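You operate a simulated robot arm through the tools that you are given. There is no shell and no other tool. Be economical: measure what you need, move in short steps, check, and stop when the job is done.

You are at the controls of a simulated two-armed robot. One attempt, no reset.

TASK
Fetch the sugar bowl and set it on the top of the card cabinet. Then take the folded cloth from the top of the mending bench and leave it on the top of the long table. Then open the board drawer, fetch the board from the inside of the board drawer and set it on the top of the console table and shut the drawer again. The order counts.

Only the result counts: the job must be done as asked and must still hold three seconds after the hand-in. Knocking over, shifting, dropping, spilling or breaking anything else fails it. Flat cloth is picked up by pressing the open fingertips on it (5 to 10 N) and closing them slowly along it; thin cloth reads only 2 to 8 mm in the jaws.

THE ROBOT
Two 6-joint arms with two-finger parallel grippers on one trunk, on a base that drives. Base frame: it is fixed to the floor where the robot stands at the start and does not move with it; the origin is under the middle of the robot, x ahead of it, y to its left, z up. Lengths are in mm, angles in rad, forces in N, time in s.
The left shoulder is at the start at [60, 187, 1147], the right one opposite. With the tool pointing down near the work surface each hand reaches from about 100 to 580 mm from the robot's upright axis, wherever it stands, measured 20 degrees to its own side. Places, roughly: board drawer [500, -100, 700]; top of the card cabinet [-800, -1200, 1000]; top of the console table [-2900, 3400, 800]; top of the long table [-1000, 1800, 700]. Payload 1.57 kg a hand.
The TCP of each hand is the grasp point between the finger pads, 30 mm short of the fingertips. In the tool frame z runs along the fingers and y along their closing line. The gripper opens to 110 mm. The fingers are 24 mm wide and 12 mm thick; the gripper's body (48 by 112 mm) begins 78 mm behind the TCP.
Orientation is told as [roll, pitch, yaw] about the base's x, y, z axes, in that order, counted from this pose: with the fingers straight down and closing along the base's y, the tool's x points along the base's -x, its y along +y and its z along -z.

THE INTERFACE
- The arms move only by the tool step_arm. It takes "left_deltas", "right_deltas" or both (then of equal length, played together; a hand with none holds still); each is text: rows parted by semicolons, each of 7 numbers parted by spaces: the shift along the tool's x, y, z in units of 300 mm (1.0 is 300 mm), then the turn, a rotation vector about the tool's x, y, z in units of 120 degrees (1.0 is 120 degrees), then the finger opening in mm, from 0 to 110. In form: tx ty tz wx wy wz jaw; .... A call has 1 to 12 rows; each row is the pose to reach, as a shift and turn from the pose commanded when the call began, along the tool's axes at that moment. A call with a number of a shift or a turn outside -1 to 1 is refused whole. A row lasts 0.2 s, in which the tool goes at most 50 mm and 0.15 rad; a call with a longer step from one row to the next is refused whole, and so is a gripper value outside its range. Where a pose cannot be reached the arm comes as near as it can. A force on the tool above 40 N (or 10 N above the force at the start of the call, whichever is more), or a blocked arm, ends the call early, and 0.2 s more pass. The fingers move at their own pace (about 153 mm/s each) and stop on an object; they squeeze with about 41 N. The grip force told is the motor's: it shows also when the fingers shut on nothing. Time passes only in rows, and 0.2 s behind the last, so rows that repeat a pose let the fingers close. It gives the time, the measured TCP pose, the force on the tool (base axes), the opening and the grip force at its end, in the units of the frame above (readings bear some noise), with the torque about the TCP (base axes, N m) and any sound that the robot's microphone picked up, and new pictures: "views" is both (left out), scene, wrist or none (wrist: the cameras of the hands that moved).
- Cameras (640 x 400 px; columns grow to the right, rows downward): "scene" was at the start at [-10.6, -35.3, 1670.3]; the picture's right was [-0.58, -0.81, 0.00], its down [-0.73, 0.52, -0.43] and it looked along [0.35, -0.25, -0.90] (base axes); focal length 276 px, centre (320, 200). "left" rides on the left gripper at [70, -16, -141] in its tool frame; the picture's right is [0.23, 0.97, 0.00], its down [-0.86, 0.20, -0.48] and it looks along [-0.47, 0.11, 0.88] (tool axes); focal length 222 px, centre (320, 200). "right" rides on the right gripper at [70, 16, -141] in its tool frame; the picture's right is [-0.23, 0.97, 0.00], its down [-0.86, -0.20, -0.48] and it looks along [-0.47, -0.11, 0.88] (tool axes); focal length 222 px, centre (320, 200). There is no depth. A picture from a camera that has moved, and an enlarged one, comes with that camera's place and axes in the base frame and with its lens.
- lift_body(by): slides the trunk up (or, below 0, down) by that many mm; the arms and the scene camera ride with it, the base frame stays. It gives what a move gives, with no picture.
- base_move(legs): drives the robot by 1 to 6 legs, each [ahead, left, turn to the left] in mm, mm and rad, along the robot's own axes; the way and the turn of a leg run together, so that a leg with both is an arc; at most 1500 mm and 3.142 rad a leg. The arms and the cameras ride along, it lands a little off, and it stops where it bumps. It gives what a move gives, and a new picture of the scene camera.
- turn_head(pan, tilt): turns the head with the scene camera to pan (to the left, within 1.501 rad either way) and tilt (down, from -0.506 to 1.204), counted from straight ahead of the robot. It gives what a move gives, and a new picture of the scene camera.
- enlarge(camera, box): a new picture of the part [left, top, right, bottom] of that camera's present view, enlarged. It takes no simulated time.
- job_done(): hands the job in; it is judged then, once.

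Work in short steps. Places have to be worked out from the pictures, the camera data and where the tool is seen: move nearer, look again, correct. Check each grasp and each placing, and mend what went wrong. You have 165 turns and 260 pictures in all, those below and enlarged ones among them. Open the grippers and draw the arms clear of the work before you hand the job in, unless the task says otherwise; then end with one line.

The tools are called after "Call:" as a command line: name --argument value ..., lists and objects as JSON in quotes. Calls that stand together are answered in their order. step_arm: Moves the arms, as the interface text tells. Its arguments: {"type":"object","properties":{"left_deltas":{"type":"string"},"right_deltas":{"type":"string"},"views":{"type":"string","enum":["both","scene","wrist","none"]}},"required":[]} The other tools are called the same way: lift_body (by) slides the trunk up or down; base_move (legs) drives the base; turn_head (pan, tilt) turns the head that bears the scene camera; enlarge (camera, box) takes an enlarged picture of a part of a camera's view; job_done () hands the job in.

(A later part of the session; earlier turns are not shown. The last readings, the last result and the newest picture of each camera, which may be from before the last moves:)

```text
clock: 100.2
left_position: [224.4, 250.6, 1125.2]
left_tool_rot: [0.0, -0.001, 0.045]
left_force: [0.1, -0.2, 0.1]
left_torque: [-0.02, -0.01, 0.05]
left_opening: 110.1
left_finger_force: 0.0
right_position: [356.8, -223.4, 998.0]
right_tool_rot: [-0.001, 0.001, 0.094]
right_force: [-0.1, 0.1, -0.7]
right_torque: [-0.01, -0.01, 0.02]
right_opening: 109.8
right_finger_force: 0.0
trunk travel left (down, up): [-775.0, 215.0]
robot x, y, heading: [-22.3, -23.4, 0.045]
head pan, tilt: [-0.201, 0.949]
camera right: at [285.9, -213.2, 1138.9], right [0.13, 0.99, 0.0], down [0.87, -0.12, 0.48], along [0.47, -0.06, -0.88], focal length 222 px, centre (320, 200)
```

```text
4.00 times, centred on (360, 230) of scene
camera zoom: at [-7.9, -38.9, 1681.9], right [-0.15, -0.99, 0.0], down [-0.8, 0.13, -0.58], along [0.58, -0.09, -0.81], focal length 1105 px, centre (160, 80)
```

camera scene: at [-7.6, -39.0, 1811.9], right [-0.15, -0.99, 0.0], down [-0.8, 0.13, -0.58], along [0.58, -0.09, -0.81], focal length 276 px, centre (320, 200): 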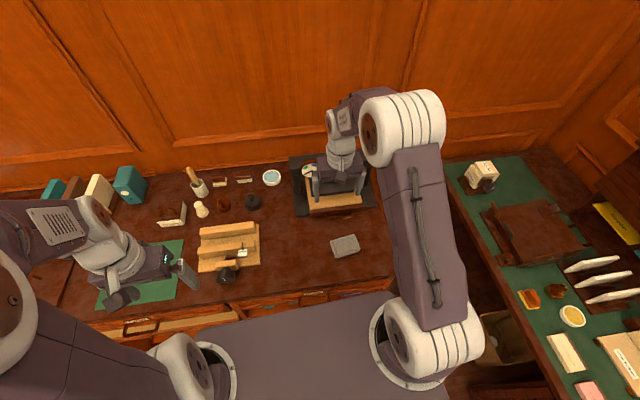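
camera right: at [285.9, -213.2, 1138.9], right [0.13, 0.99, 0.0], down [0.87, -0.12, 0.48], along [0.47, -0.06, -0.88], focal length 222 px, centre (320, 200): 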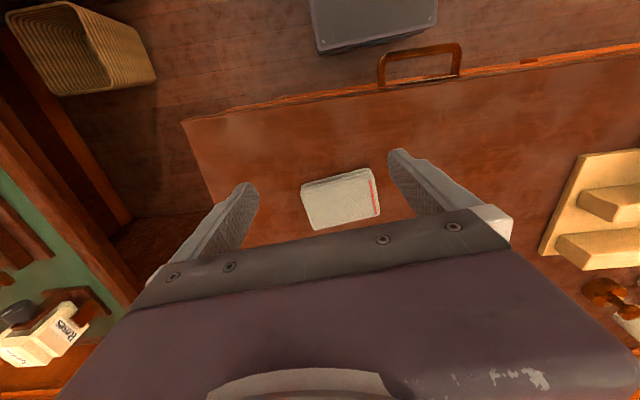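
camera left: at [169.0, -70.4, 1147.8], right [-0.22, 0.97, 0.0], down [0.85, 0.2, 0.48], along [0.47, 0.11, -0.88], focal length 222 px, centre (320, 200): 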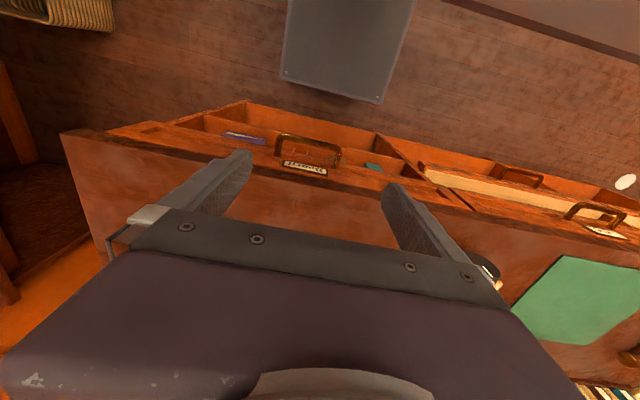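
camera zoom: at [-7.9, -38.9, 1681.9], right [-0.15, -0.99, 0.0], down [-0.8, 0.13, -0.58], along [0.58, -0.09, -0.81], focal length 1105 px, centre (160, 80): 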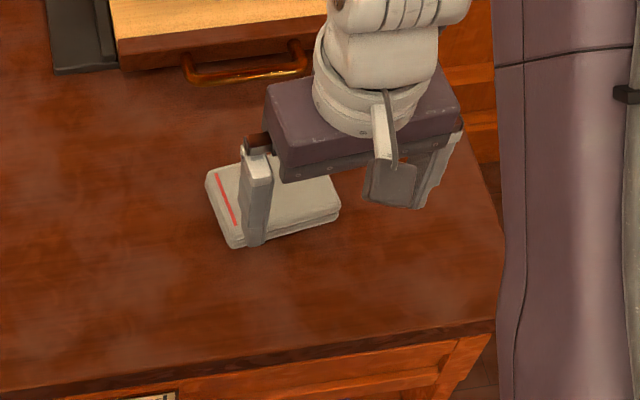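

Cloth fixed: center (440, −203), ~96×73 mm, ~20 mm thick, turned 0.165 rad. I'll rotate the right hand so the jaws close across its 73 mm side and place it above.

Call:
step_arm --right_deltas "-0.03 0.004 0 0 0 0.065 110; -0.06 0.008 0 0 0 0.13 110; -0.09 0.012 0 0 0 0.195 110; -0.12 0.016 0 0 0 0.26 110; -0.15 0.02 0 0 0 0.325 110; -0.18 0.024 0 0 0 0.39 110; -0.21 0.028 0 0 0 0.455 110; -0.24 0.032 0 0 0 0.52 110; -0.27 0.036 0 0 0 0.585 110; -0.282 0.04 0 0 0 0.65 110; -0.282 0.04 0 0 0 0.716 110; -0.282 0.04 0 0 0 0.716 110" --views "both"

```text
clock: 102.8
left_position: [224.2, 250.0, 1124.5]
left_tool_rot: [-0.003, -0.002, 0.045]
left_force: [0.0, 1.2, -0.3]
left_torque: [0.01, -0.02, 0.03]
left_opening: 110.1
left_finger_force: 0.0
right_position: [442.6, -203.4, 996.1]
right_tool_rot: [-0.003, 0.0, -1.406]
right_force: [-0.1, -0.1, 0.2]
right_torque: [0.0, 0.0, -0.01]
right_opening: 110.2
right_finger_force: 0.0
trunk travel left (down, up): [-775.0, 215.0]
robot x, y, heading: [-22.7, -25.1, 0.047]
head pan, tilt: [-0.201, 0.949]
camera scene: at [-7.8, -39.1, 1681.9], right [-0.15, -0.99, 0.0], down [-0.8, 0.13, -0.58], along [0.58, -0.09, -0.81], focal length 276 px, centre (320, 200)
camera right: at [446.9, -131.5, 1138.6], right [1.0, -0.07, 0.0], down [-0.06, -0.88, 0.48], along [-0.03, -0.48, -0.88], focal length 222 px, centre (320, 200)
```

scene: 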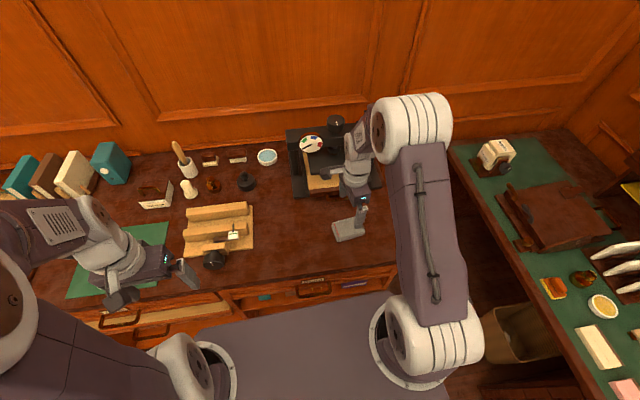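
right: 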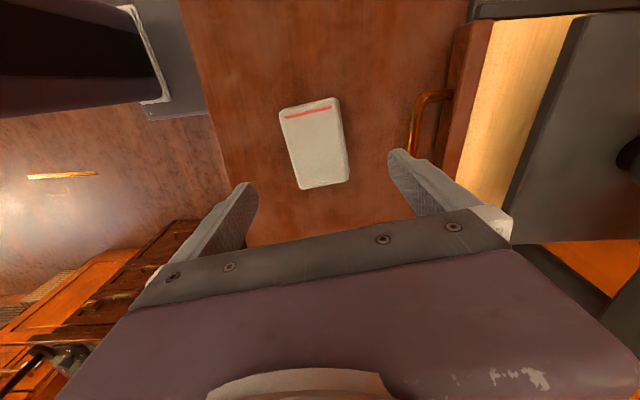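

Pose good; the cloth center refines to (438, −205). Descend with the jaws open to just above the bench.

Call:
step_arm --right_deltas "-0.003 -0.014 0.1 0 0 0 110; -0.003 -0.014 0.2 0 0 0 110; -0.003 -0.014 0.28 0 0 0 110; -0.003 -0.014 0.34 0 0 0 110; -0.003 -0.014 0.37 0 0 0 110; -0.003 -0.014 0.385 0 0 0 110; -0.003 -0.014 0.385 0 0 0 110" --views "wrist"

```text
clock: 104.4
left_position: [224.5, 249.1, 1125.3]
left_tool_rot: [-0.002, -0.003, 0.045]
left_force: [-0.9, -1.1, 0.0]
left_torque: [0.06, 0.02, -0.01]
left_opening: 109.9
left_finger_force: 0.1
right_position: [438.2, -204.5, 882.6]
right_tool_rot: [-0.002, -0.001, -1.404]
right_force: [-0.1, 0.0, -0.6]
right_torque: [0.05, 0.04, 0.03]
right_opening: 110.1
right_finger_force: 0.0
trunk travel left (down, up): [-775.0, 215.0]
robot x, y, heading: [-17.8, -25.6, 0.047]
head pan, tilt: [-0.201, 0.949]
camera right: at [443.2, -133.0, 1023.2], right [1.0, -0.06, 0.0], down [-0.06, -0.88, 0.48], along [-0.03, -0.48, -0.88], focal length 222 px, centre (320, 200)
```

right: 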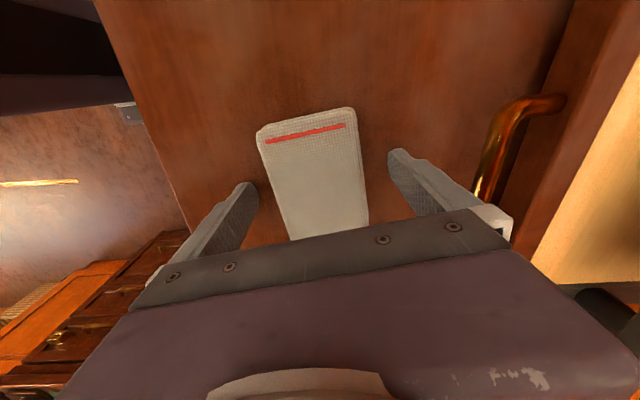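

Jaws straddle the cloth. Lower ~6 mm more and close slowly.

Call:
step_arm --right_deltas "0 0 0.01 0 0 0 110; 0 0 0.02 0 0 0 105; 0 0 0.02 0 0 0 95; 0 0 0.02 0 0 0 85; 0 0 0.02 0 0 0 75; 0 0 0.02 0 0 0 65; 0 0 0.02 0 0 0 55; 0 0 0.02 0 0 0 45; 0 0 0.02 0 0 0 45" --views "wrist"

```text
clock: 105.3
left_position: [222.0, 250.1, 1125.0]
left_tool_rot: [-0.002, -0.003, 0.044]
left_force: [-0.7, 0.3, -1.1]
left_torque: [-0.03, -0.01, -0.01]
left_opening: 109.9
left_finger_force: 0.1
right_position: [436.1, -204.7, 880.0]
right_tool_rot: [0.001, -0.002, -1.405]
right_force: [-2.4, -3.0, 28.4]
right_torque: [0.18, 0.68, 0.18]
right_opening: 85.3
right_finger_force: 0.1
trunk travel left (down, up): [-775.0, 215.0]
robot x, y, heading: [-15.9, -28.9, 0.041]
head pan, tilt: [-0.201, 0.949]
stopped in row 4 (right hand): the force on the tool passed its limit at 61 N (the readings are from after the stop); the commanded pose is now the measured one
camera right: at [440.1, -132.9, 1021.0], right [1.0, -0.06, 0.0], down [-0.06, -0.88, 0.48], along [-0.03, -0.48, -0.88], focal length 222 px, centre (320, 200)
```

right: 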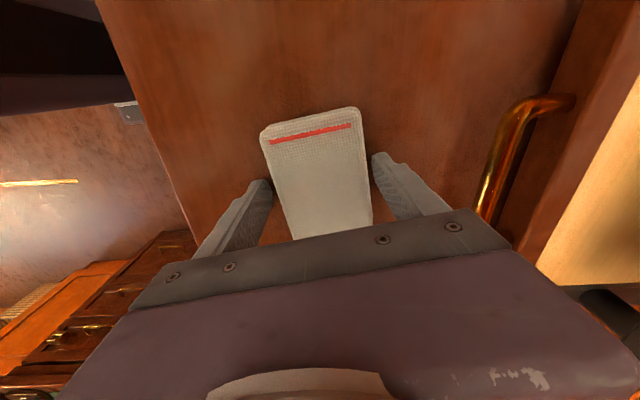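

The bench top was touched (≈850). Raise 4 mm and close on the cloth.

Call:
step_arm --right_deltas "0 0 -0.012 0 0 0 85; 0 0 -0.012 0 0 0 80; 0 0 -0.012 0 0 0 75; 0 0 -0.012 0 0 0 70; 0 0 -0.012 0 0 0 65; 0 0 -0.012 0 0 0 60; 0 0 -0.012 0 0 0 55; 0 0 -0.012 0 0 0 50; 0 0 -0.012 0 0 0 50" --views "wrist"

```text
clock: 107.3
left_position: [224.6, 250.8, 1124.0]
left_tool_rot: [-0.001, -0.002, 0.045]
left_force: [-0.1, 0.0, 0.0]
left_torque: [0.0, -0.02, 0.01]
left_opening: 110.0
left_finger_force: 0.1
right_position: [437.2, -205.4, 881.3]
right_tool_rot: [-0.006, -0.001, -1.405]
right_force: [0.5, -0.4, 0.4]
right_torque: [0.02, 0.03, 0.02]
right_opening: 69.0
right_finger_force: 41.5
trunk travel left (down, up): [-775.0, 215.0]
robot x, y, heading: [-19.4, -23.0, 0.044]
head pan, tilt: [-0.201, 0.949]
camera right: at [442.0, -133.3, 1021.5], right [1.0, -0.06, 0.0], down [-0.05, -0.88, 0.48], along [-0.03, -0.48, -0.88], focal length 222 px, centre (320, 200)
```

right: 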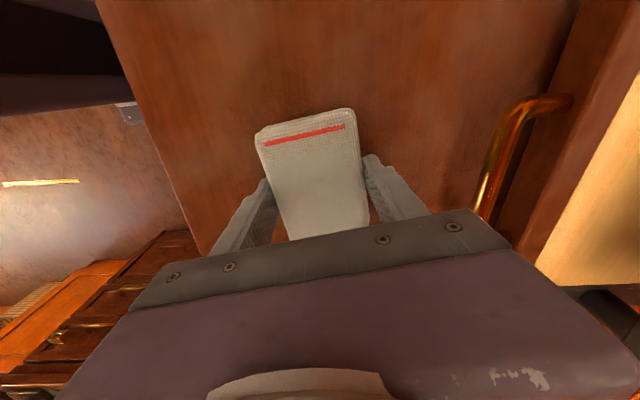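

Held at 69 mm with 41 N like a firm block. Lift gently and verify.

Call:
step_arm --right_deltas "0 0 -0.03 0 0 0 50; 0 0 -0.07 0 0 0 50; 0 0 -0.13 0 0 0 50; 0 0 -0.22 0 0 0 50; 0 0 -0.32 0 0 0 50; 0 0 -0.45 0 0 0 50; 0 0 -0.6 0 0 0 50" --views "both"

```text
clock: 108.9
left_position: [223.3, 250.0, 1123.9]
left_tool_rot: [-0.001, -0.003, 0.047]
left_force: [-0.7, 0.0, 1.0]
left_torque: [0.02, 0.02, 0.01]
left_opening: 109.8
left_finger_force: 0.1
right_position: [433.5, -201.7, 1060.8]
right_tool_rot: [-0.005, -0.001, -1.405]
right_force: [-0.5, 0.6, 0.3]
right_torque: [0.0, 0.01, -0.02]
right_opening: 68.7
right_finger_force: 40.9
trunk travel left (down, up): [-775.0, 215.0]
robot x, y, heading: [-18.9, -25.2, 0.043]
head pan, tilt: [-0.201, 0.949]
camera scene: at [-9.7, -38.9, 1681.9], right [-0.15, -0.99, 0.0], down [-0.8, 0.13, -0.58], along [0.58, -0.09, -0.81], focal length 276 px, centre (320, 200)
camera right: at [438.2, -130.4, 1202.1], right [1.0, -0.06, 0.0], down [-0.05, -0.88, 0.48], along [-0.03, -0.48, -0.88], focal length 222 px, centre (320, 200)
```

scene: 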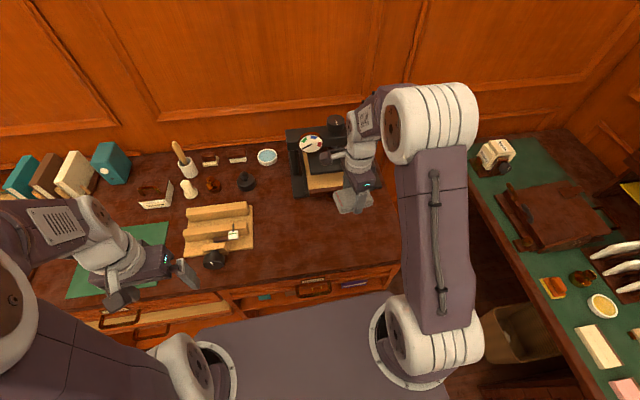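
right: 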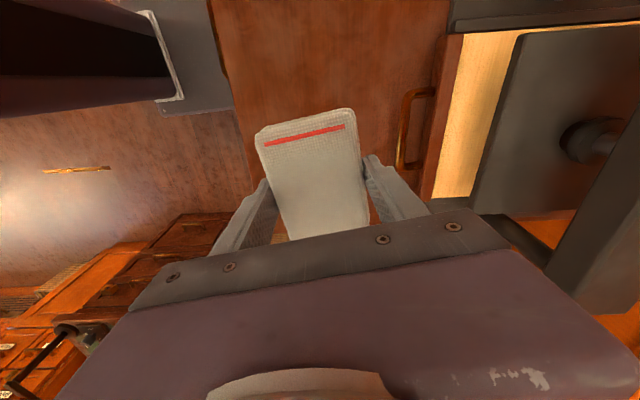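

Cloth is held. I drive back, turn left to face +y, go along the corridor and slide left in front of the long table.

Call:
base_move --legs '[[-190, 0, 0], [0, 0, 1.525], [1030, 0, 0]]'

Call:
turn_head --pan 0.9 --tilt 0.75

```text
clock: 119.1
left_position: [-443.8, 1263.4, 1125.1]
left_tool_rot: [-0.002, -0.001, 1.531]
left_force: [0.1, 0.0, -0.2]
left_torque: [-0.02, -0.01, -0.02]
left_opening: 109.9
left_finger_force: 0.0
right_position: [24.8, 1436.1, 1059.5]
right_tool_rot: [-0.004, -0.001, 0.081]
right_force: [0.3, -1.1, -0.2]
right_torque: [-0.02, 0.02, -0.01]
right_opening: 68.6
right_finger_force: 41.3
trunk travel left (down, up): [-775.0, 215.0]
robot x, y, heading: [-189.5, 995.8, 1.533]
head pan, tilt: [-0.201, 0.949]
camera scene: at [-175.8, 1009.8, 1681.9], right [0.97, -0.24, 0.0], down [-0.19, -0.79, -0.58], along [0.14, 0.57, -0.81], focal length 276 px, centre (320, 200)
```

scene: 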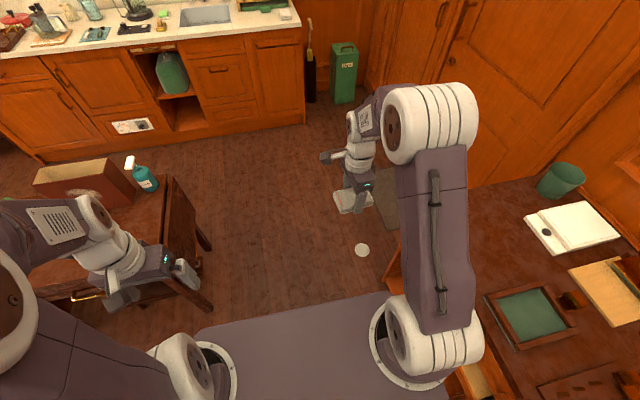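

```text
clock: 120.4
left_position: [-443.5, 1265.5, 1123.5]
left_tool_rot: [-0.003, -0.003, 1.529]
left_force: [0.6, -1.0, -1.2]
left_torque: [-0.03, 0.0, 0.01]
left_opening: 110.1
left_finger_force: 0.2
right_position: [25.3, 1435.9, 1060.1]
right_tool_rot: [-0.003, 0.0, 0.079]
right_force: [-1.0, 0.3, 0.1]
right_torque: [0.03, -0.01, -0.03]
right_opening: 68.9
right_finger_force: 41.0
trunk travel left (down, up): [-775.0, 215.0]
robot x, y, heading: [-191.8, 1003.4, 1.526]
head pan, tilt: [0.901, 0.75]
camera scene: at [-255.9, 994.1, 1697.4], right [0.65, 0.76, 0.0], down [0.52, -0.45, -0.73], along [-0.55, 0.48, -0.68], focal length 276 px, centre (320, 200)
```

scene: 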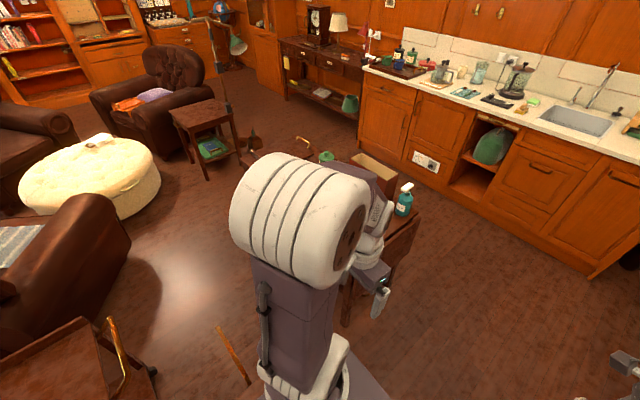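

There's another strip on the floor near my route; zoom in.

Call:
enlarge --camera "scene" --box '[120, 280, 320, 400]'

Call:
turn_head --pan 1.4 --tilt 0.8

```text
3.20 times, centred on (220, 340) of scene
camera zoom: at [-255.9, 994.1, 1697.4], right [0.65, 0.76, 0.0], down [0.52, -0.45, -0.73], along [-0.55, 0.48, -0.68], focal length 884 px, centre (640, -248)
```

zoom: 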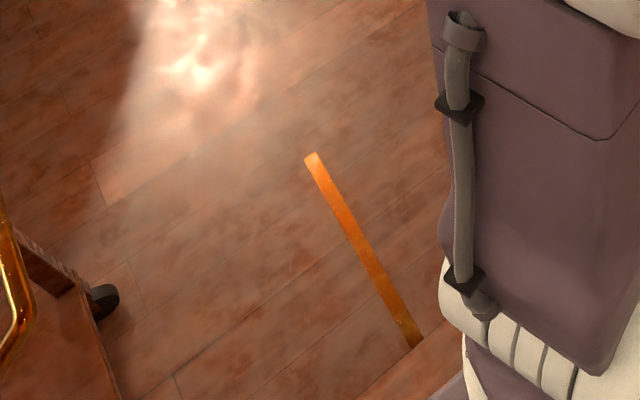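

```text
clock: 121.4
left_position: [-442.5, 1264.9, 1124.0]
left_tool_rot: [-0.003, -0.002, 1.53]
left_force: [-0.1, -0.5, -0.4]
left_torque: [-0.02, 0.0, -0.01]
left_opening: 109.9
left_finger_force: 0.1
right_position: [24.8, 1436.4, 1060.0]
right_tool_rot: [-0.004, -0.001, 0.08]
right_force: [0.2, -0.1, -0.7]
right_torque: [-0.01, 0.0, 0.03]
right_opening: 68.6
right_finger_force: 41.3
trunk travel left (down, up): [-775.0, 215.0]
robot x, y, heading: [-190.9, 1001.3, 1.532]
head pan, tilt: [1.4, 0.799]
camera scene: at [-271.9, 956.8, 1693.5], right [0.21, 0.98, 0.0], down [0.7, -0.15, -0.7], along [-0.68, 0.15, -0.72], focal length 276 px, centre (320, 200)
```

scene: 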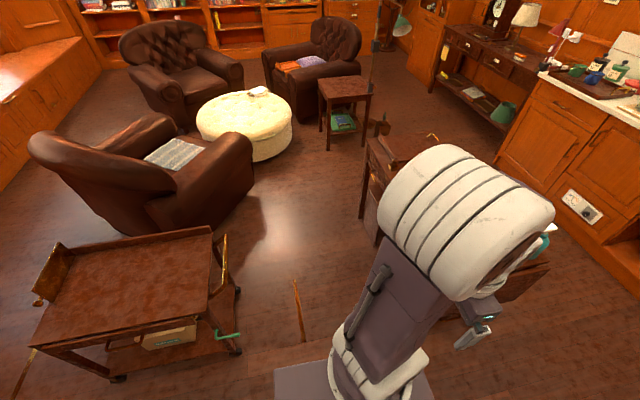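

Identical strips recur on the floor at regular places; I avoid driving over them. I'll approach the long table from its right end instead, facing −x from the corridor.

Call:
base_move --legs '[[530, 60, 0], [0, 0, 1.61]]'

Call:
turn_head --pan 0 --tilt 0.85

```text
clock: 128.3
left_position: [-495.0, 1284.3, 1124.6]
left_tool_rot: [-0.002, -0.002, 3.113]
left_force: [-0.6, 0.4, -0.1]
left_torque: [0.03, -0.04, -0.02]
left_opening: 109.8
left_finger_force: 0.0
right_position: [-671.3, 1751.6, 1060.0]
right_tool_rot: [-0.003, 0.001, 1.661]
right_force: [0.0, 0.0, 0.3]
right_torque: [0.0, 0.0, -0.01]
right_opening: 68.7
right_finger_force: 40.9
trunk travel left (down, up): [-775.0, 215.0]
robot x, y, heading: [-230.2, 1540.2, 3.114]
head pan, tilt: [1.4, 0.799]
camera scene: at [-188.4, 1460.7, 1693.5], right [-0.98, 0.2, 0.0], down [0.14, 0.7, -0.7], along [-0.14, -0.68, -0.72], focal length 276 px, centre (320, 200)
```

scene: 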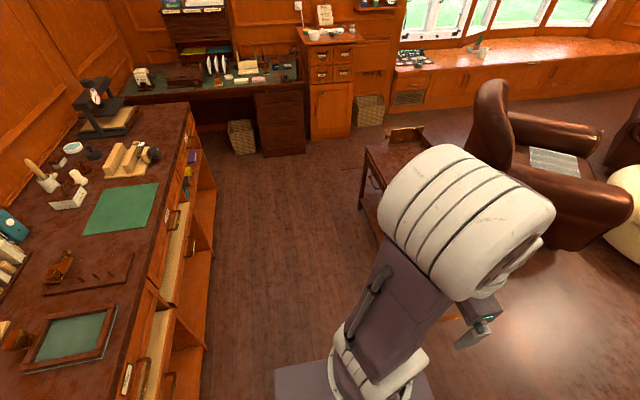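

```text
clock: 129.9
left_position: [-494.4, 1284.4, 1123.8]
left_tool_rot: [-0.002, -0.002, 3.112]
left_force: [0.0, -0.4, -0.5]
left_torque: [-0.01, -0.02, 0.01]
left_opening: 110.0
left_finger_force: 0.0
right_position: [-670.6, 1750.9, 1060.2]
right_tool_rot: [-0.004, 0.0, 1.662]
right_force: [0.5, 1.0, -0.2]
right_torque: [-0.02, 0.01, 0.0]
right_opening: 68.6
right_finger_force: 41.1
trunk travel left (down, up): [-775.0, 215.0]
robot x, y, heading: [-232.2, 1540.1, 3.108]
head pan, tilt: [0.0, 0.85]
camera scene: at [-250.4, 1541.8, 1689.4], right [0.03, 1.0, 0.0], down [0.75, -0.02, -0.66], along [-0.66, 0.02, -0.75], focal length 276 px, centre (320, 200)
```

scene: 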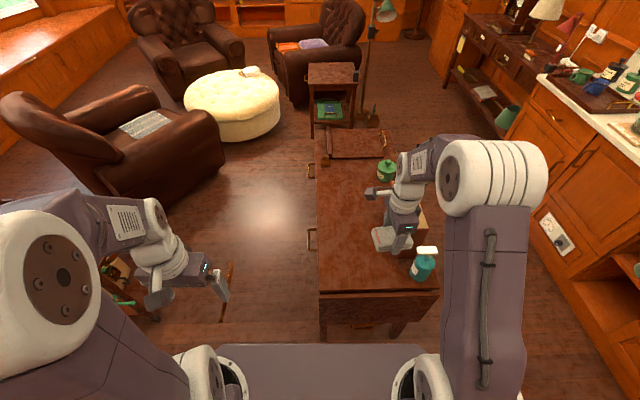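

The table top's right half is clear in front. I advance 100 mm, lower the trunk, and swing the hand to about (−790, 1660).

Call:
base_move --legs '[[100, 0, 0]]'

Call:
lift_body --by -130

Call:
step_arm --right_deltas "0.06 0 0 0 0 0 50; 0.12 0 0 0 0 0 50; 0.18 0 0 0 0 0 50; 0.24 0.01 0 0 0 0 50; 0.3 0.03 0 0 0 0 50; 0.3 0.03 0 0 0 0 50" --views "both"

```text
clock: 131.0
left_position: [-596.2, 1286.9, 1124.2]
left_tool_rot: [-0.001, -0.003, 3.112]
left_force: [-0.7, 0.1, 0.3]
left_torque: [0.0, -0.02, 0.0]
left_opening: 109.9
left_finger_force: 0.1
right_position: [-772.3, 1752.7, 1060.9]
right_tool_rot: [-0.004, -0.001, 1.662]
right_force: [-0.5, -0.3, -0.9]
right_torque: [0.03, -0.03, 0.01]
right_opening: 68.7
right_finger_force: 40.6
trunk travel left (down, up): [-775.0, 215.0]
robot x, y, heading: [-334.5, 1544.4, 3.112]
head pan, tilt: [0.0, 0.85]
camera scene: at [-351.8, 1544.9, 1689.5], right [0.03, 1.0, 0.0], down [0.75, -0.02, -0.66], along [-0.66, 0.02, -0.75], focal length 276 px, centre (320, 200)
```

scene: 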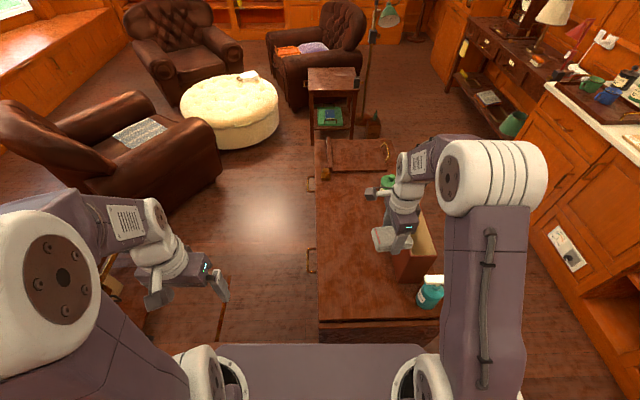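

```text
clock: 132.6
left_position: [-598.5, 1287.1, 993.8]
left_tool_rot: [-0.001, -0.002, 3.111]
left_force: [0.6, 0.3, 0.2]
left_torque: [0.03, -0.01, 0.0]
left_opening: 110.0
left_finger_force: 0.0
right_position: [-774.2, 1754.2, 930.9]
right_tool_rot: [-0.003, 0.001, 1.663]
right_force: [0.3, -1.0, -0.7]
right_torque: [0.0, 0.0, 0.0]
right_opening: 68.9
right_finger_force: 41.6
trunk travel left (down, up): [-645.0, 345.0]
robot x, y, heading: [-337.2, 1542.4, 3.112]
head pan, tilt: [0.0, 0.85]
```

```text
clock: 134.0
left_position: [-598.5, 1287.8, 993.8]
left_tool_rot: [-0.001, -0.003, 3.111]
left_force: [-1.1, -0.5, -0.3]
left_torque: [0.03, -0.02, 0.02]
left_opening: 110.1
left_finger_force: 0.0
right_position: [-774.6, 1662.2, 930.7]
right_tool_rot: [-0.003, 0.0, 1.661]
right_force: [-0.3, 0.7, 0.8]
right_torque: [0.04, 0.02, -0.03]
right_opening: 69.0
right_finger_force: 40.8
trunk travel left (down, up): [-645.0, 345.0]
robot x, y, heading: [-335.8, 1545.0, 3.114]
head pan, tilt: [0.0, 0.85]
camera scene: at [-353.7, 1545.4, 1559.4], right [0.03, 1.0, 0.0], down [0.75, -0.02, -0.66], along [-0.66, 0.02, -0.75], focal length 276 px, centre (320, 200)
camera right: at [-786.0, 1592.2, 1072.0], right [-0.99, 0.14, 0.0], down [0.12, 0.87, 0.48], along [0.07, 0.47, -0.88], focal length 222 px, centre (320, 200)
```

scene: 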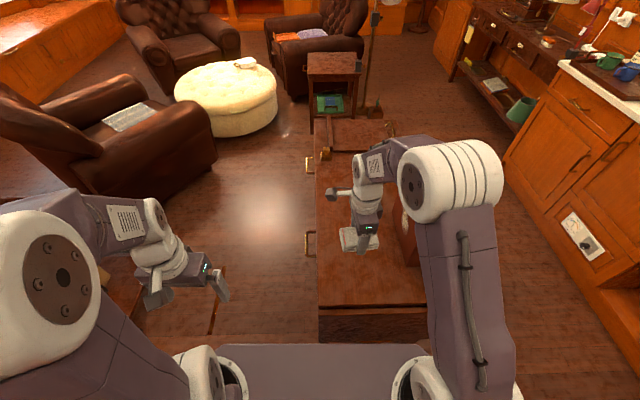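
right: 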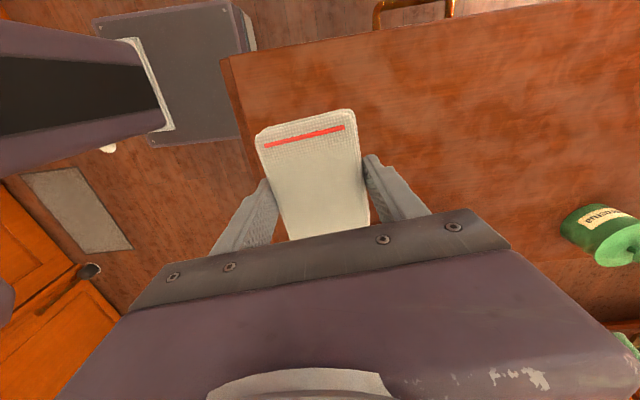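

Cloth is well inside the table corner (−654, 1551). Lower to ~755, then feel for the surface.

Call:
step_arm --right_deltas "0 0 0.12 0 0 0 50; 0 0 0.24 0 0 0 50; 0 0 0.36 0 0 0 50; 0 0 0.46 0 0 0 50; 0 0 0.54 0 0 0 50; 0 0 0.58 0 0 0 50; 0 0 0.58 0 0 0 50" --views "wrist"

```text
clock: 135.6
left_position: [-597.0, 1288.0, 994.0]
left_tool_rot: [-0.001, -0.002, 3.113]
left_force: [0.1, -0.7, 0.0]
left_torque: [0.01, 0.03, 0.0]
left_opening: 110.3
left_finger_force: 0.1
right_position: [-774.4, 1662.9, 756.4]
right_tool_rot: [-0.003, -0.001, 1.662]
right_force: [0.6, 0.4, -1.1]
right_torque: [0.01, -0.02, -0.02]
right_opening: 68.7
right_finger_force: 40.9
trunk travel left (down, up): [-645.0, 345.0]
robot x, y, heading: [-336.4, 1544.9, 3.109]
head pan, tilt: [0.0, 0.85]
camera right: at [-784.1, 1591.5, 896.9], right [-0.99, 0.14, 0.0], down [0.12, 0.87, 0.48], along [0.07, 0.47, -0.88], focal length 222 px, centre (320, 200)
```

right: 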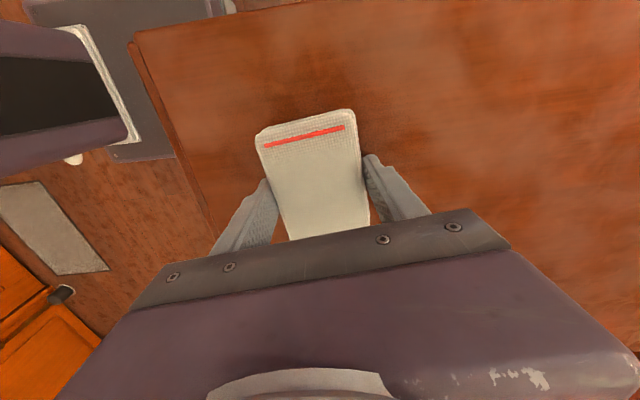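

Call:
step_arm --right_deltas "0 0 0.01 0 0 0 50; 0 0 0.02 0 0 0 50; 0 0 0.03 0 0 0 50; 0 0 0.04 0 0 0 50" --views "none"

```text
clock: 136.6
left_position: [-594.8, 1287.8, 995.1]
left_tool_rot: [-0.001, -0.004, 3.112]
left_force: [-0.1, -0.5, 0.0]
left_torque: [0.0, -0.03, -0.01]
left_opening: 110.2
left_finger_force: 0.0
right_position: [-775.0, 1664.3, 749.8]
right_tool_rot: [0.001, 0.0, 1.661]
right_force: [7.2, -0.1, 27.4]
right_torque: [-0.11, -0.86, 0.0]
right_opening: 68.5
right_finger_force: 40.8
trunk travel left (down, up): [-645.0, 345.0]
robot x, y, heading: [-334.3, 1541.9, 3.112]
head pan, tilt: [0.0, 0.85]
stopped in row 4 (right hand): the force on the tool passed its limit at 46 N (the readings are from after the stop); the commanded pose is now the measured one
```

Contact with the table (top ≈718). Back off 1–2 mm and open the jaws slowly.

Call:
step_arm --right_deltas "0 0 -0.005 0 0 0 50; 0 0 -0.005 0 0 0 69; 0 0 -0.005 0 0 0 76; 0 0 -0.005 0 0 0 90; 0 0 -0.005 0 0 0 110; 0 0 -0.005 0 0 0 110; 0 0 -0.05 0 0 0 110; 0 0 -0.15 0 0 0 110; 0 0 -0.3 0 0 0 110; 0 0 -0.45 0 0 0 110; 0 0 -0.6 0 0 0 110" --views "both"

```text
clock: 139.0
left_position: [-596.5, 1287.7, 993.7]
left_tool_rot: [-0.001, -0.002, 3.113]
left_force: [-0.8, 0.4, 1.3]
left_torque: [0.02, 0.02, -0.01]
left_opening: 109.8
left_finger_force: 0.1
right_position: [-773.8, 1662.4, 928.7]
right_tool_rot: [0.0, -0.001, 1.663]
right_force: [0.1, -0.2, -0.1]
right_torque: [0.0, 0.02, -0.02]
right_opening: 110.4
right_finger_force: 0.0
trunk travel left (down, up): [-645.0, 345.0]
robot x, y, heading: [-337.6, 1545.0, 3.111]
head pan, tilt: [0.0, 0.85]
camera scene: at [-352.7, 1544.9, 1559.4], right [0.03, 1.0, 0.0], down [0.75, -0.02, -0.66], along [-0.66, 0.02, -0.75], focal length 276 px, centre (320, 200)
camera right: at [-784.5, 1592.2, 1070.6], right [-0.99, 0.14, 0.0], down [0.12, 0.87, 0.48], along [0.07, 0.47, -0.88], focal length 222 px, centre (320, 200)
```

scene: 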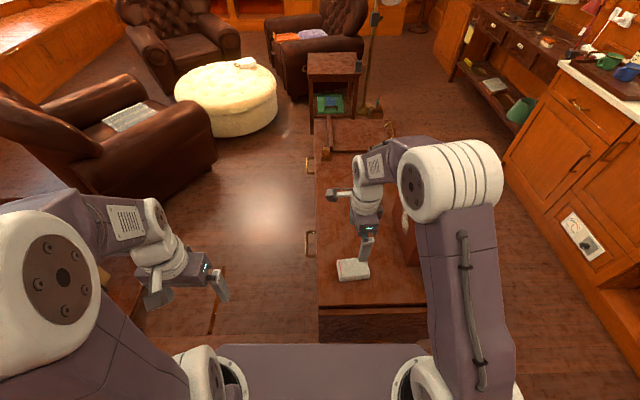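
right: 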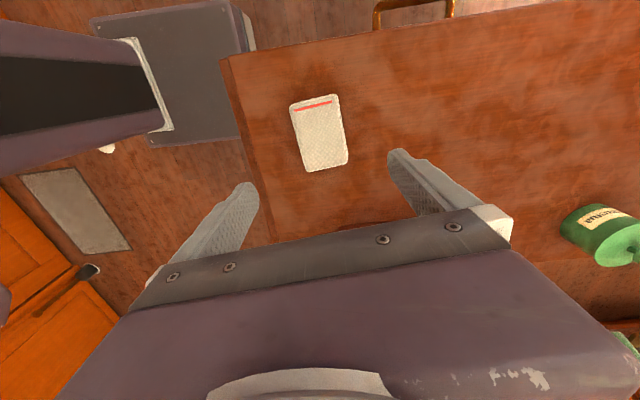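

Cloth rests on the long table. Now raise the trunk, back off, turn to face the bench and slide along the corridor to the board drawer.

Call:
lift_body --by 130

Call:
base_move --legs '[[-110, 0, 0], [0, 0, -3.11], [0, -760, 0], [0, -730, 0]]'

Call:
turn_head --pan -0.25 --tilt 0.95

```text
clock: 140.6
left_position: [-596.4, 1288.0, 1124.9]
left_tool_rot: [-0.001, -0.003, 3.112]
left_force: [0.1, -0.1, -0.1]
left_torque: [0.0, -0.03, -0.06]
left_opening: 110.3
left_finger_force: 0.0
right_position: [-775.7, 1661.4, 1057.7]
right_tool_rot: [0.001, 0.0, 1.662]
right_force: [-0.2, 0.9, 0.2]
right_torque: [0.01, 0.02, -0.01]
right_opening: 110.1
right_finger_force: 0.0
trunk travel left (down, up): [-775.0, 215.0]
robot x, y, heading: [-334.0, 1541.5, 3.107]
head pan, tilt: [0.0, 0.85]
```

```text
clock: 156.1
left_position: [88.8, 361.9, 1123.4]
left_tool_rot: [-0.003, -0.002, 0.057]
left_force: [0.5, 0.0, 0.2]
left_torque: [0.0, 0.01, -0.01]
left_opening: 110.0
left_finger_force: 0.0
right_position: [299.8, 1.8, 1059.4]
right_tool_rot: [0.001, 0.001, -1.394]
right_force: [-0.6, -0.5, 0.6]
right_torque: [0.0, 0.0, 0.02]
right_opening: 109.9
right_finger_force: 0.0
trunk travel left (down, up): [-775.0, 215.0]
robot x, y, heading: [-153.1, 83.9, 0.053]
head pan, tilt: [0.0, 0.85]
camera scene: at [-133.6, 84.9, 1689.4], right [0.06, -1.0, 0.0], down [-0.75, -0.04, -0.66], along [0.66, 0.04, -0.75], focal length 276 px, centre (320, 200)
```

scene: 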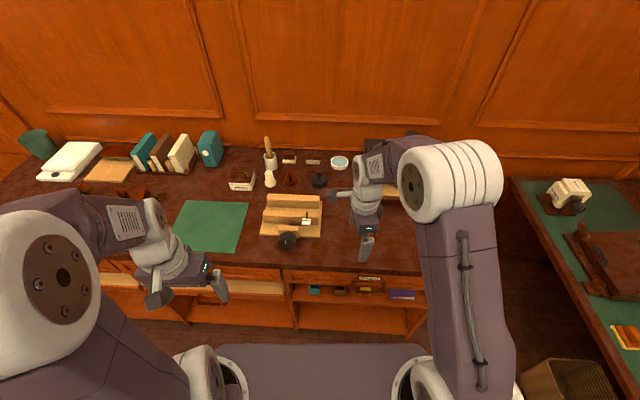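

```text
clock: 156.9
left_position: [89.0, 359.5, 1124.2]
left_tool_rot: [-0.001, -0.002, 0.057]
left_force: [0.4, -0.1, 0.0]
left_torque: [-0.01, -0.01, -0.01]
left_opening: 110.0
left_finger_force: 0.1
right_position: [298.4, 2.0, 1059.1]
right_tool_rot: [0.0, -0.001, -1.394]
right_force: [-0.2, -0.5, 0.3]
right_torque: [0.04, -0.01, 0.01]
right_opening: 110.0
right_finger_force: 0.0
trunk travel left (down, up): [-775.0, 215.0]
robot x, y, heading: [-147.4, 80.1, 0.058]
head pan, tilt: [-0.25, 0.949]
camera scene: at [-140.2, 65.1, 1681.9], right [-0.19, -0.98, 0.0], down [-0.8, 0.16, -0.58], along [0.57, -0.11, -0.81], focal length 276 px, centre (320, 200)
```

scene: 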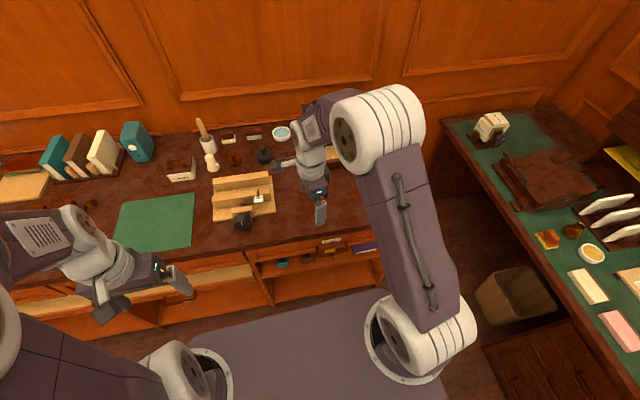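

Correct the heading and back 40 mm, then look at the board drawer closely.

Call:
base_move --legs '[[-45, 0, -0.056]]'

Call:
enlarge --camera "scene" --box '[220, 190, 400, 310]'

Call:
enlarge --camera "right" --box '[0, 0, 640, 400]'

```text
clock: 157.8
left_position: [66.3, 345.9, 1122.3]
left_tool_rot: [0.0, 0.004, -0.001]
left_force: [0.9, -1.1, 1.0]
left_torque: [-0.04, 0.05, -0.03]
left_opening: 109.8
left_finger_force: 0.1
right_position: [254.2, -24.1, 1055.6]
right_tool_rot: [-0.005, -0.001, -1.448]
right_force: [0.1, -0.4, 0.7]
right_torque: [-0.01, 0.06, -0.02]
right_opening: 109.8
right_finger_force: 0.0
trunk travel left (down, up): [-775.0, 215.0]
robot x, y, heading: [-195.8, 85.2, 0.002]
head pan, tilt: [-0.25, 0.949]
camera scene: at [-176.1, 64.7, 1681.8], right [-0.25, -0.97, 0.0], down [-0.79, 0.2, -0.58], along [0.56, -0.14, -0.82], focal length 276 px, centre (320, 200)
```

scene: 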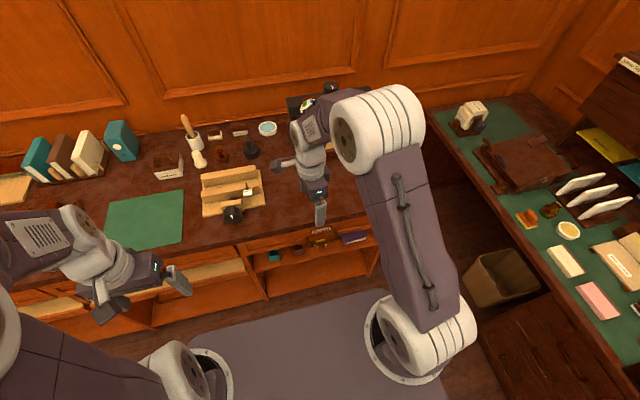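

```text
3.33 times, centred on (310, 250) of scene
camera zoom: at [-176.1, 64.7, 1681.8], right [-0.25, -0.97, 0.0], down [-0.79, 0.2, -0.58], along [0.56, -0.14, -0.82], focal length 921 px, centre (353, 33)
```

zoom: 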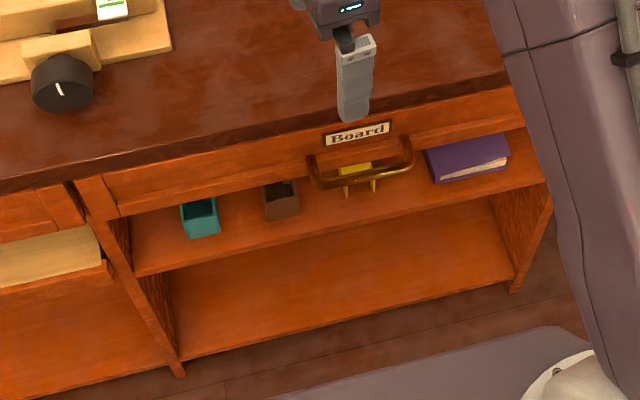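

```text
1.00 times, centred on (320, 200) of right (not enlarged: the box is as wide or as high as the picture)
camera zoom: at [262.9, 48.1, 1197.2], right [0.99, -0.11, -0.01], down [-0.09, -0.87, 0.48], along [-0.06, -0.48, -0.88], focal length 222 px, centre (320, 200)
```

zoom: 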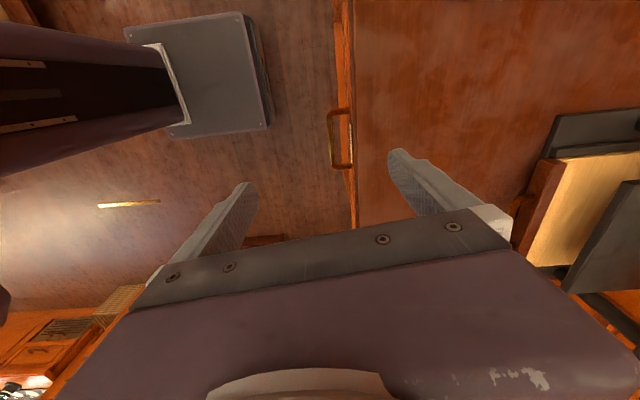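

Handle bar is around (268, −63, ~765), running along y, ~25 mm off the drawer front. I bring the right hand above it, jaws closing along x, and look from close.

Call:
step_arm --right_deltas "-0.03 0.01 0.1 0 0 0.015 100; -0.06 0.015 0.2 0 0 0.03 80; -0.09 0.02 0.3 0 0 0.045 60; -0.12 0.025 0.4 0 0 0.0587 40; -0.135 0.03 0.48 0 0 0.0587 30; -0.135 0.03 0.5 0 0 0.0587 26; -0.135 0.03 0.5 0 0 0.0587 26" --views "both"

Call:
enlarge --camera "right" --box '[240, 60, 440, 260]'

Call:
enlarge --camera "scene" --box '[260, 190, 380, 270]'

```text
clock: 159.4
left_position: [59.8, 346.2, 1123.5]
left_tool_rot: [-0.004, -0.002, 0.0]
left_force: [0.0, 0.8, 0.4]
left_torque: [-0.03, 0.03, 0.02]
left_opening: 110.1
left_finger_force: 0.0
right_position: [264.7, -63.5, 908.9]
right_tool_rot: [0.0, -0.001, -1.573]
right_force: [0.7, 0.1, 1.3]
right_torque: [-0.05, 0.02, 0.05]
right_opening: 26.0
right_finger_force: 0.0
trunk travel left (down, up): [-775.0, 215.0]
robot x, y, heading: [-194.0, 81.2, 0.0]
head pan, tilt: [-0.25, 0.949]
camera scene: at [-185.0, 63.8, 1681.9], right [-0.25, -0.97, 0.0], down [-0.79, 0.2, -0.58], along [0.56, -0.14, -0.81], focal length 276 px, centre (320, 200)
camera right: at [280.5, 6.6, 1050.3], right [0.97, -0.23, 0.0], down [-0.2, -0.86, 0.48], along [-0.11, -0.47, -0.88], focal length 222 px, centre (320, 200)
```

scene: 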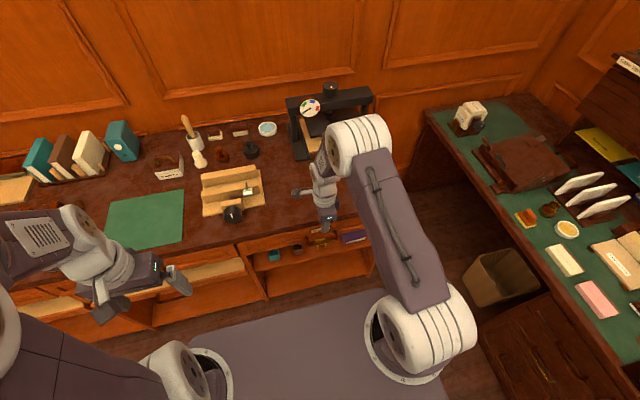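
right: 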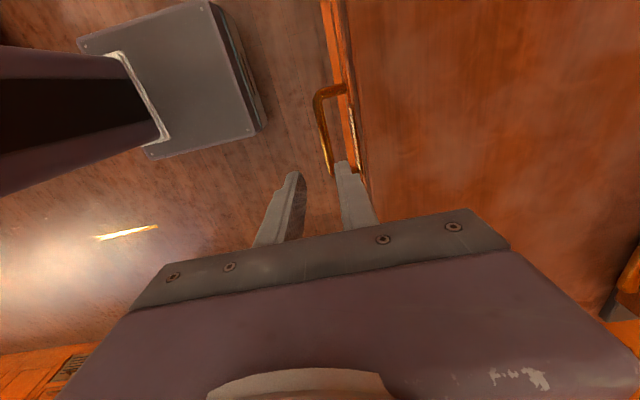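

```text
2.00 times, centred on (340, 160) of right
camera zoom: at [280.5, 6.6, 1050.3], right [0.97, -0.23, 0.0], down [-0.2, -0.86, 0.48], along [-0.11, -0.47, -0.88], focal length 444 px, centre (280, 280)
```

zoom: 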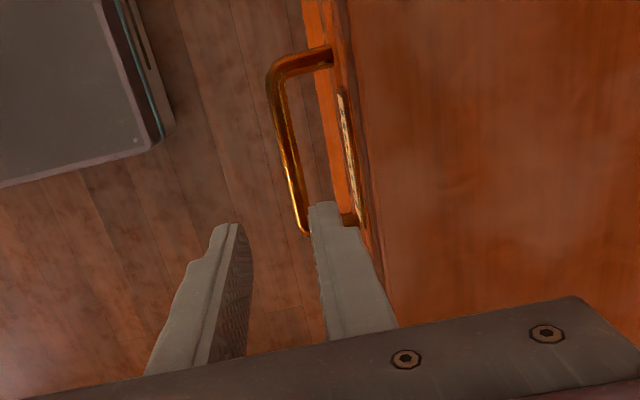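

```text
5.00 times, centred on (320, 230) of scene
camera zoom: at [-185.0, 63.8, 1681.9], right [-0.25, -0.97, 0.0], down [-0.79, 0.2, -0.58], along [0.56, -0.14, -0.81], focal length 1382 px, centre (320, 50)
```

zoom: 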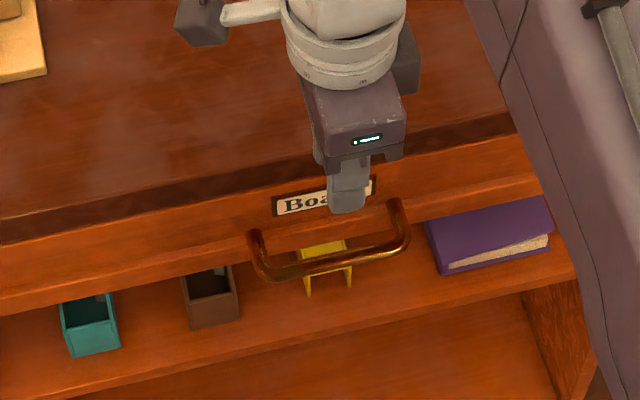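

Bench edge is at x≈303 and the bar at x≈270, z≈740–765. I tilt the hand 0.3 rad so its body clears the bench edge and pre-position above the bar.

Call:
step_arm --right_deltas "0 -0.03 0 -0.03 0 0 22; 0 -0.056 0.03 -0.07 0 0 22; 0 -0.056 0.1 -0.11 0 0 22; 0 -0.056 0.18 -0.143 0 0 22; 0 -0.056 0.25 -0.143 0 0 22; 0 -0.056 0.287 -0.143 0 0 22; 0 -0.056 0.287 -0.143 0 0 22" --views "both"

Call:
enlarge --camera "right" --box '[240, 60, 440, 260]'

Call:
enlarge --camera "scene" --box '[260, 190, 380, 270]'

```text
clock: 161.0
left_position: [59.7, 344.9, 1124.1]
left_tool_rot: [-0.001, -0.001, 0.001]
left_force: [0.4, -0.8, -0.5]
left_torque: [0.01, -0.02, 0.02]
left_opening: 109.8
left_finger_force: 0.1
right_position: [246.8, -62.7, 822.7]
right_tool_rot: [0.3, 0.0, -1.573]
right_force: [0.8, -0.3, 0.1]
right_torque: [-0.01, 0.01, 0.04]
right_opening: 22.2
right_finger_force: 0.1
right hand out of reach, approached as far as the arm can: row 3
trunk travel left (down, up): [-775.0, 215.0]
robot x, y, heading: [-194.0, 82.4, -0.0]
head pan, tilt: [-0.25, 0.949]
camera scene: at [-185.6, 63.8, 1681.9], right [-0.25, -0.97, 0.0], down [-0.79, 0.2, -0.58], along [0.56, -0.14, -0.81], focal length 276 px, centre (320, 200)
camera right: at [220.2, 6.7, 962.5], right [0.93, -0.23, 0.29], down [-0.33, -0.85, 0.4], along [0.15, -0.47, -0.87], focal length 222 px, centre (320, 200)
```

scene: 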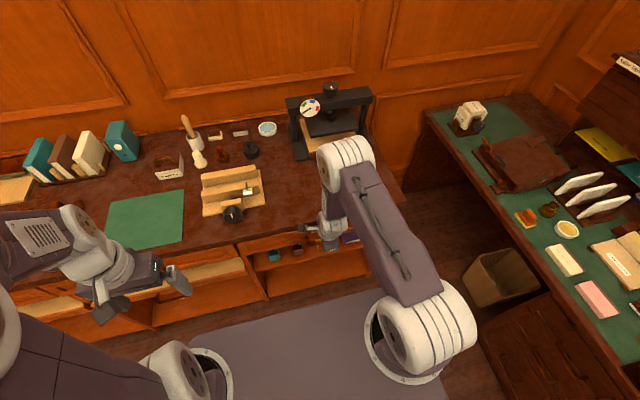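
right: 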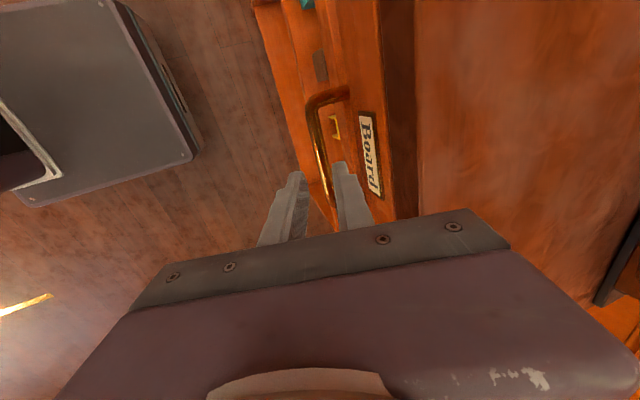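

```text
2.00 times, centred on (340, 160) of right
camera zoom: at [220.2, 6.7, 962.5], right [0.93, -0.23, 0.29], down [-0.33, -0.85, 0.4], along [0.15, -0.47, -0.87], focal length 444 px, centre (280, 280)
```

zoom: 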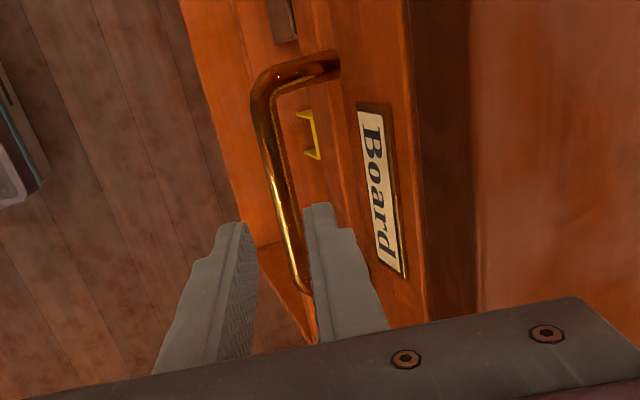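

```text
5.00 times, centred on (320, 230) of scene
camera zoom: at [-185.6, 63.8, 1681.9], right [-0.25, -0.97, 0.0], down [-0.79, 0.2, -0.58], along [0.56, -0.14, -0.81], focal length 1382 px, centre (320, 50)
```

zoom: 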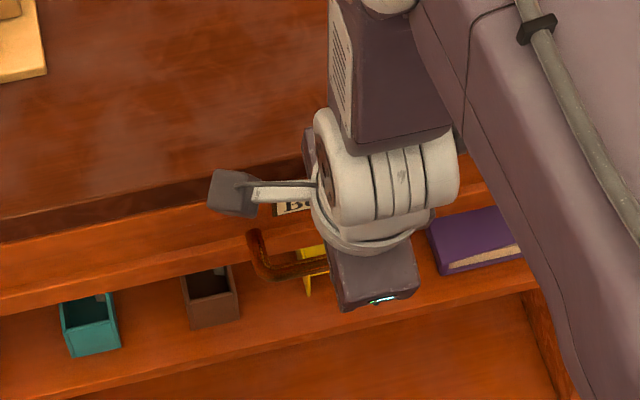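

Bar solved at x≈269.5, z≈746, aligned with the jaw mid-plane within 1 mm. Advance 62 mm along the tool axis.

Call:
step_arm --right_deltas "0 -0.003 0.05 0 0 0 22; 0 -0.003 0.1 0 0 0 22; 0 -0.003 0.14 0 0 0 22; 0 -0.003 0.17 0 0 0 22; 0 -0.003 0.19 0 0 0 22; 0 -0.003 0.207 0 0 0 22; 0 -0.003 0.207 0 0 0 22" --views "wrist"

Call:
enlarge --camera "right" --box '[240, 60, 440, 260]'

```text
clock: 162.6
left_position: [59.6, 346.9, 1124.0]
left_tool_rot: [-0.002, -0.001, -0.001]
left_force: [-0.1, -0.7, 1.0]
left_torque: [-0.02, 0.02, -0.01]
left_opening: 110.1
left_finger_force: 0.0
right_position: [263.2, -62.6, 763.5]
right_tool_rot: [0.301, 0.0, -1.573]
right_force: [-0.5, -0.1, -0.6]
right_torque: [0.03, 0.02, -0.04]
right_opening: 22.2
right_finger_force: 0.0
trunk travel left (down, up): [-775.0, 215.0]
robot x, y, heading: [-193.1, 84.1, 0.001]
head pan, tilt: [-0.25, 0.949]
camera right: at [237.2, 7.8, 903.2], right [0.93, -0.23, 0.29], down [-0.33, -0.85, 0.4], along [0.15, -0.47, -0.87], focal length 222 px, centre (320, 200)
```

right: 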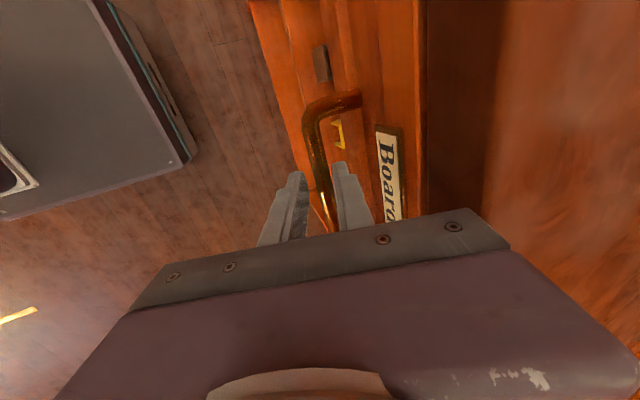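

```text
2.00 times, centred on (340, 160) of right
camera zoom: at [237.2, 7.8, 903.2], right [0.93, -0.23, 0.29], down [-0.33, -0.85, 0.4], along [0.15, -0.47, -0.87], focal length 444 px, centre (280, 280)
```

zoom: 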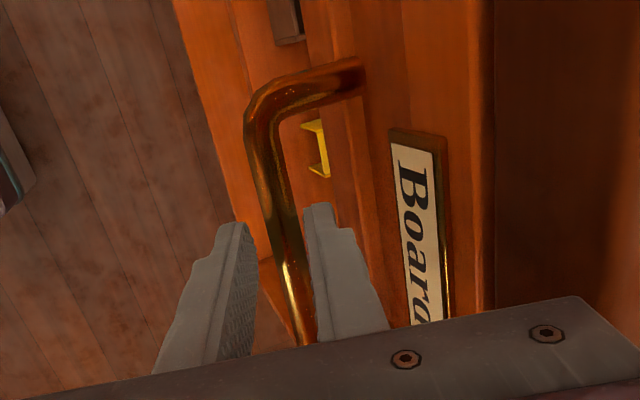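

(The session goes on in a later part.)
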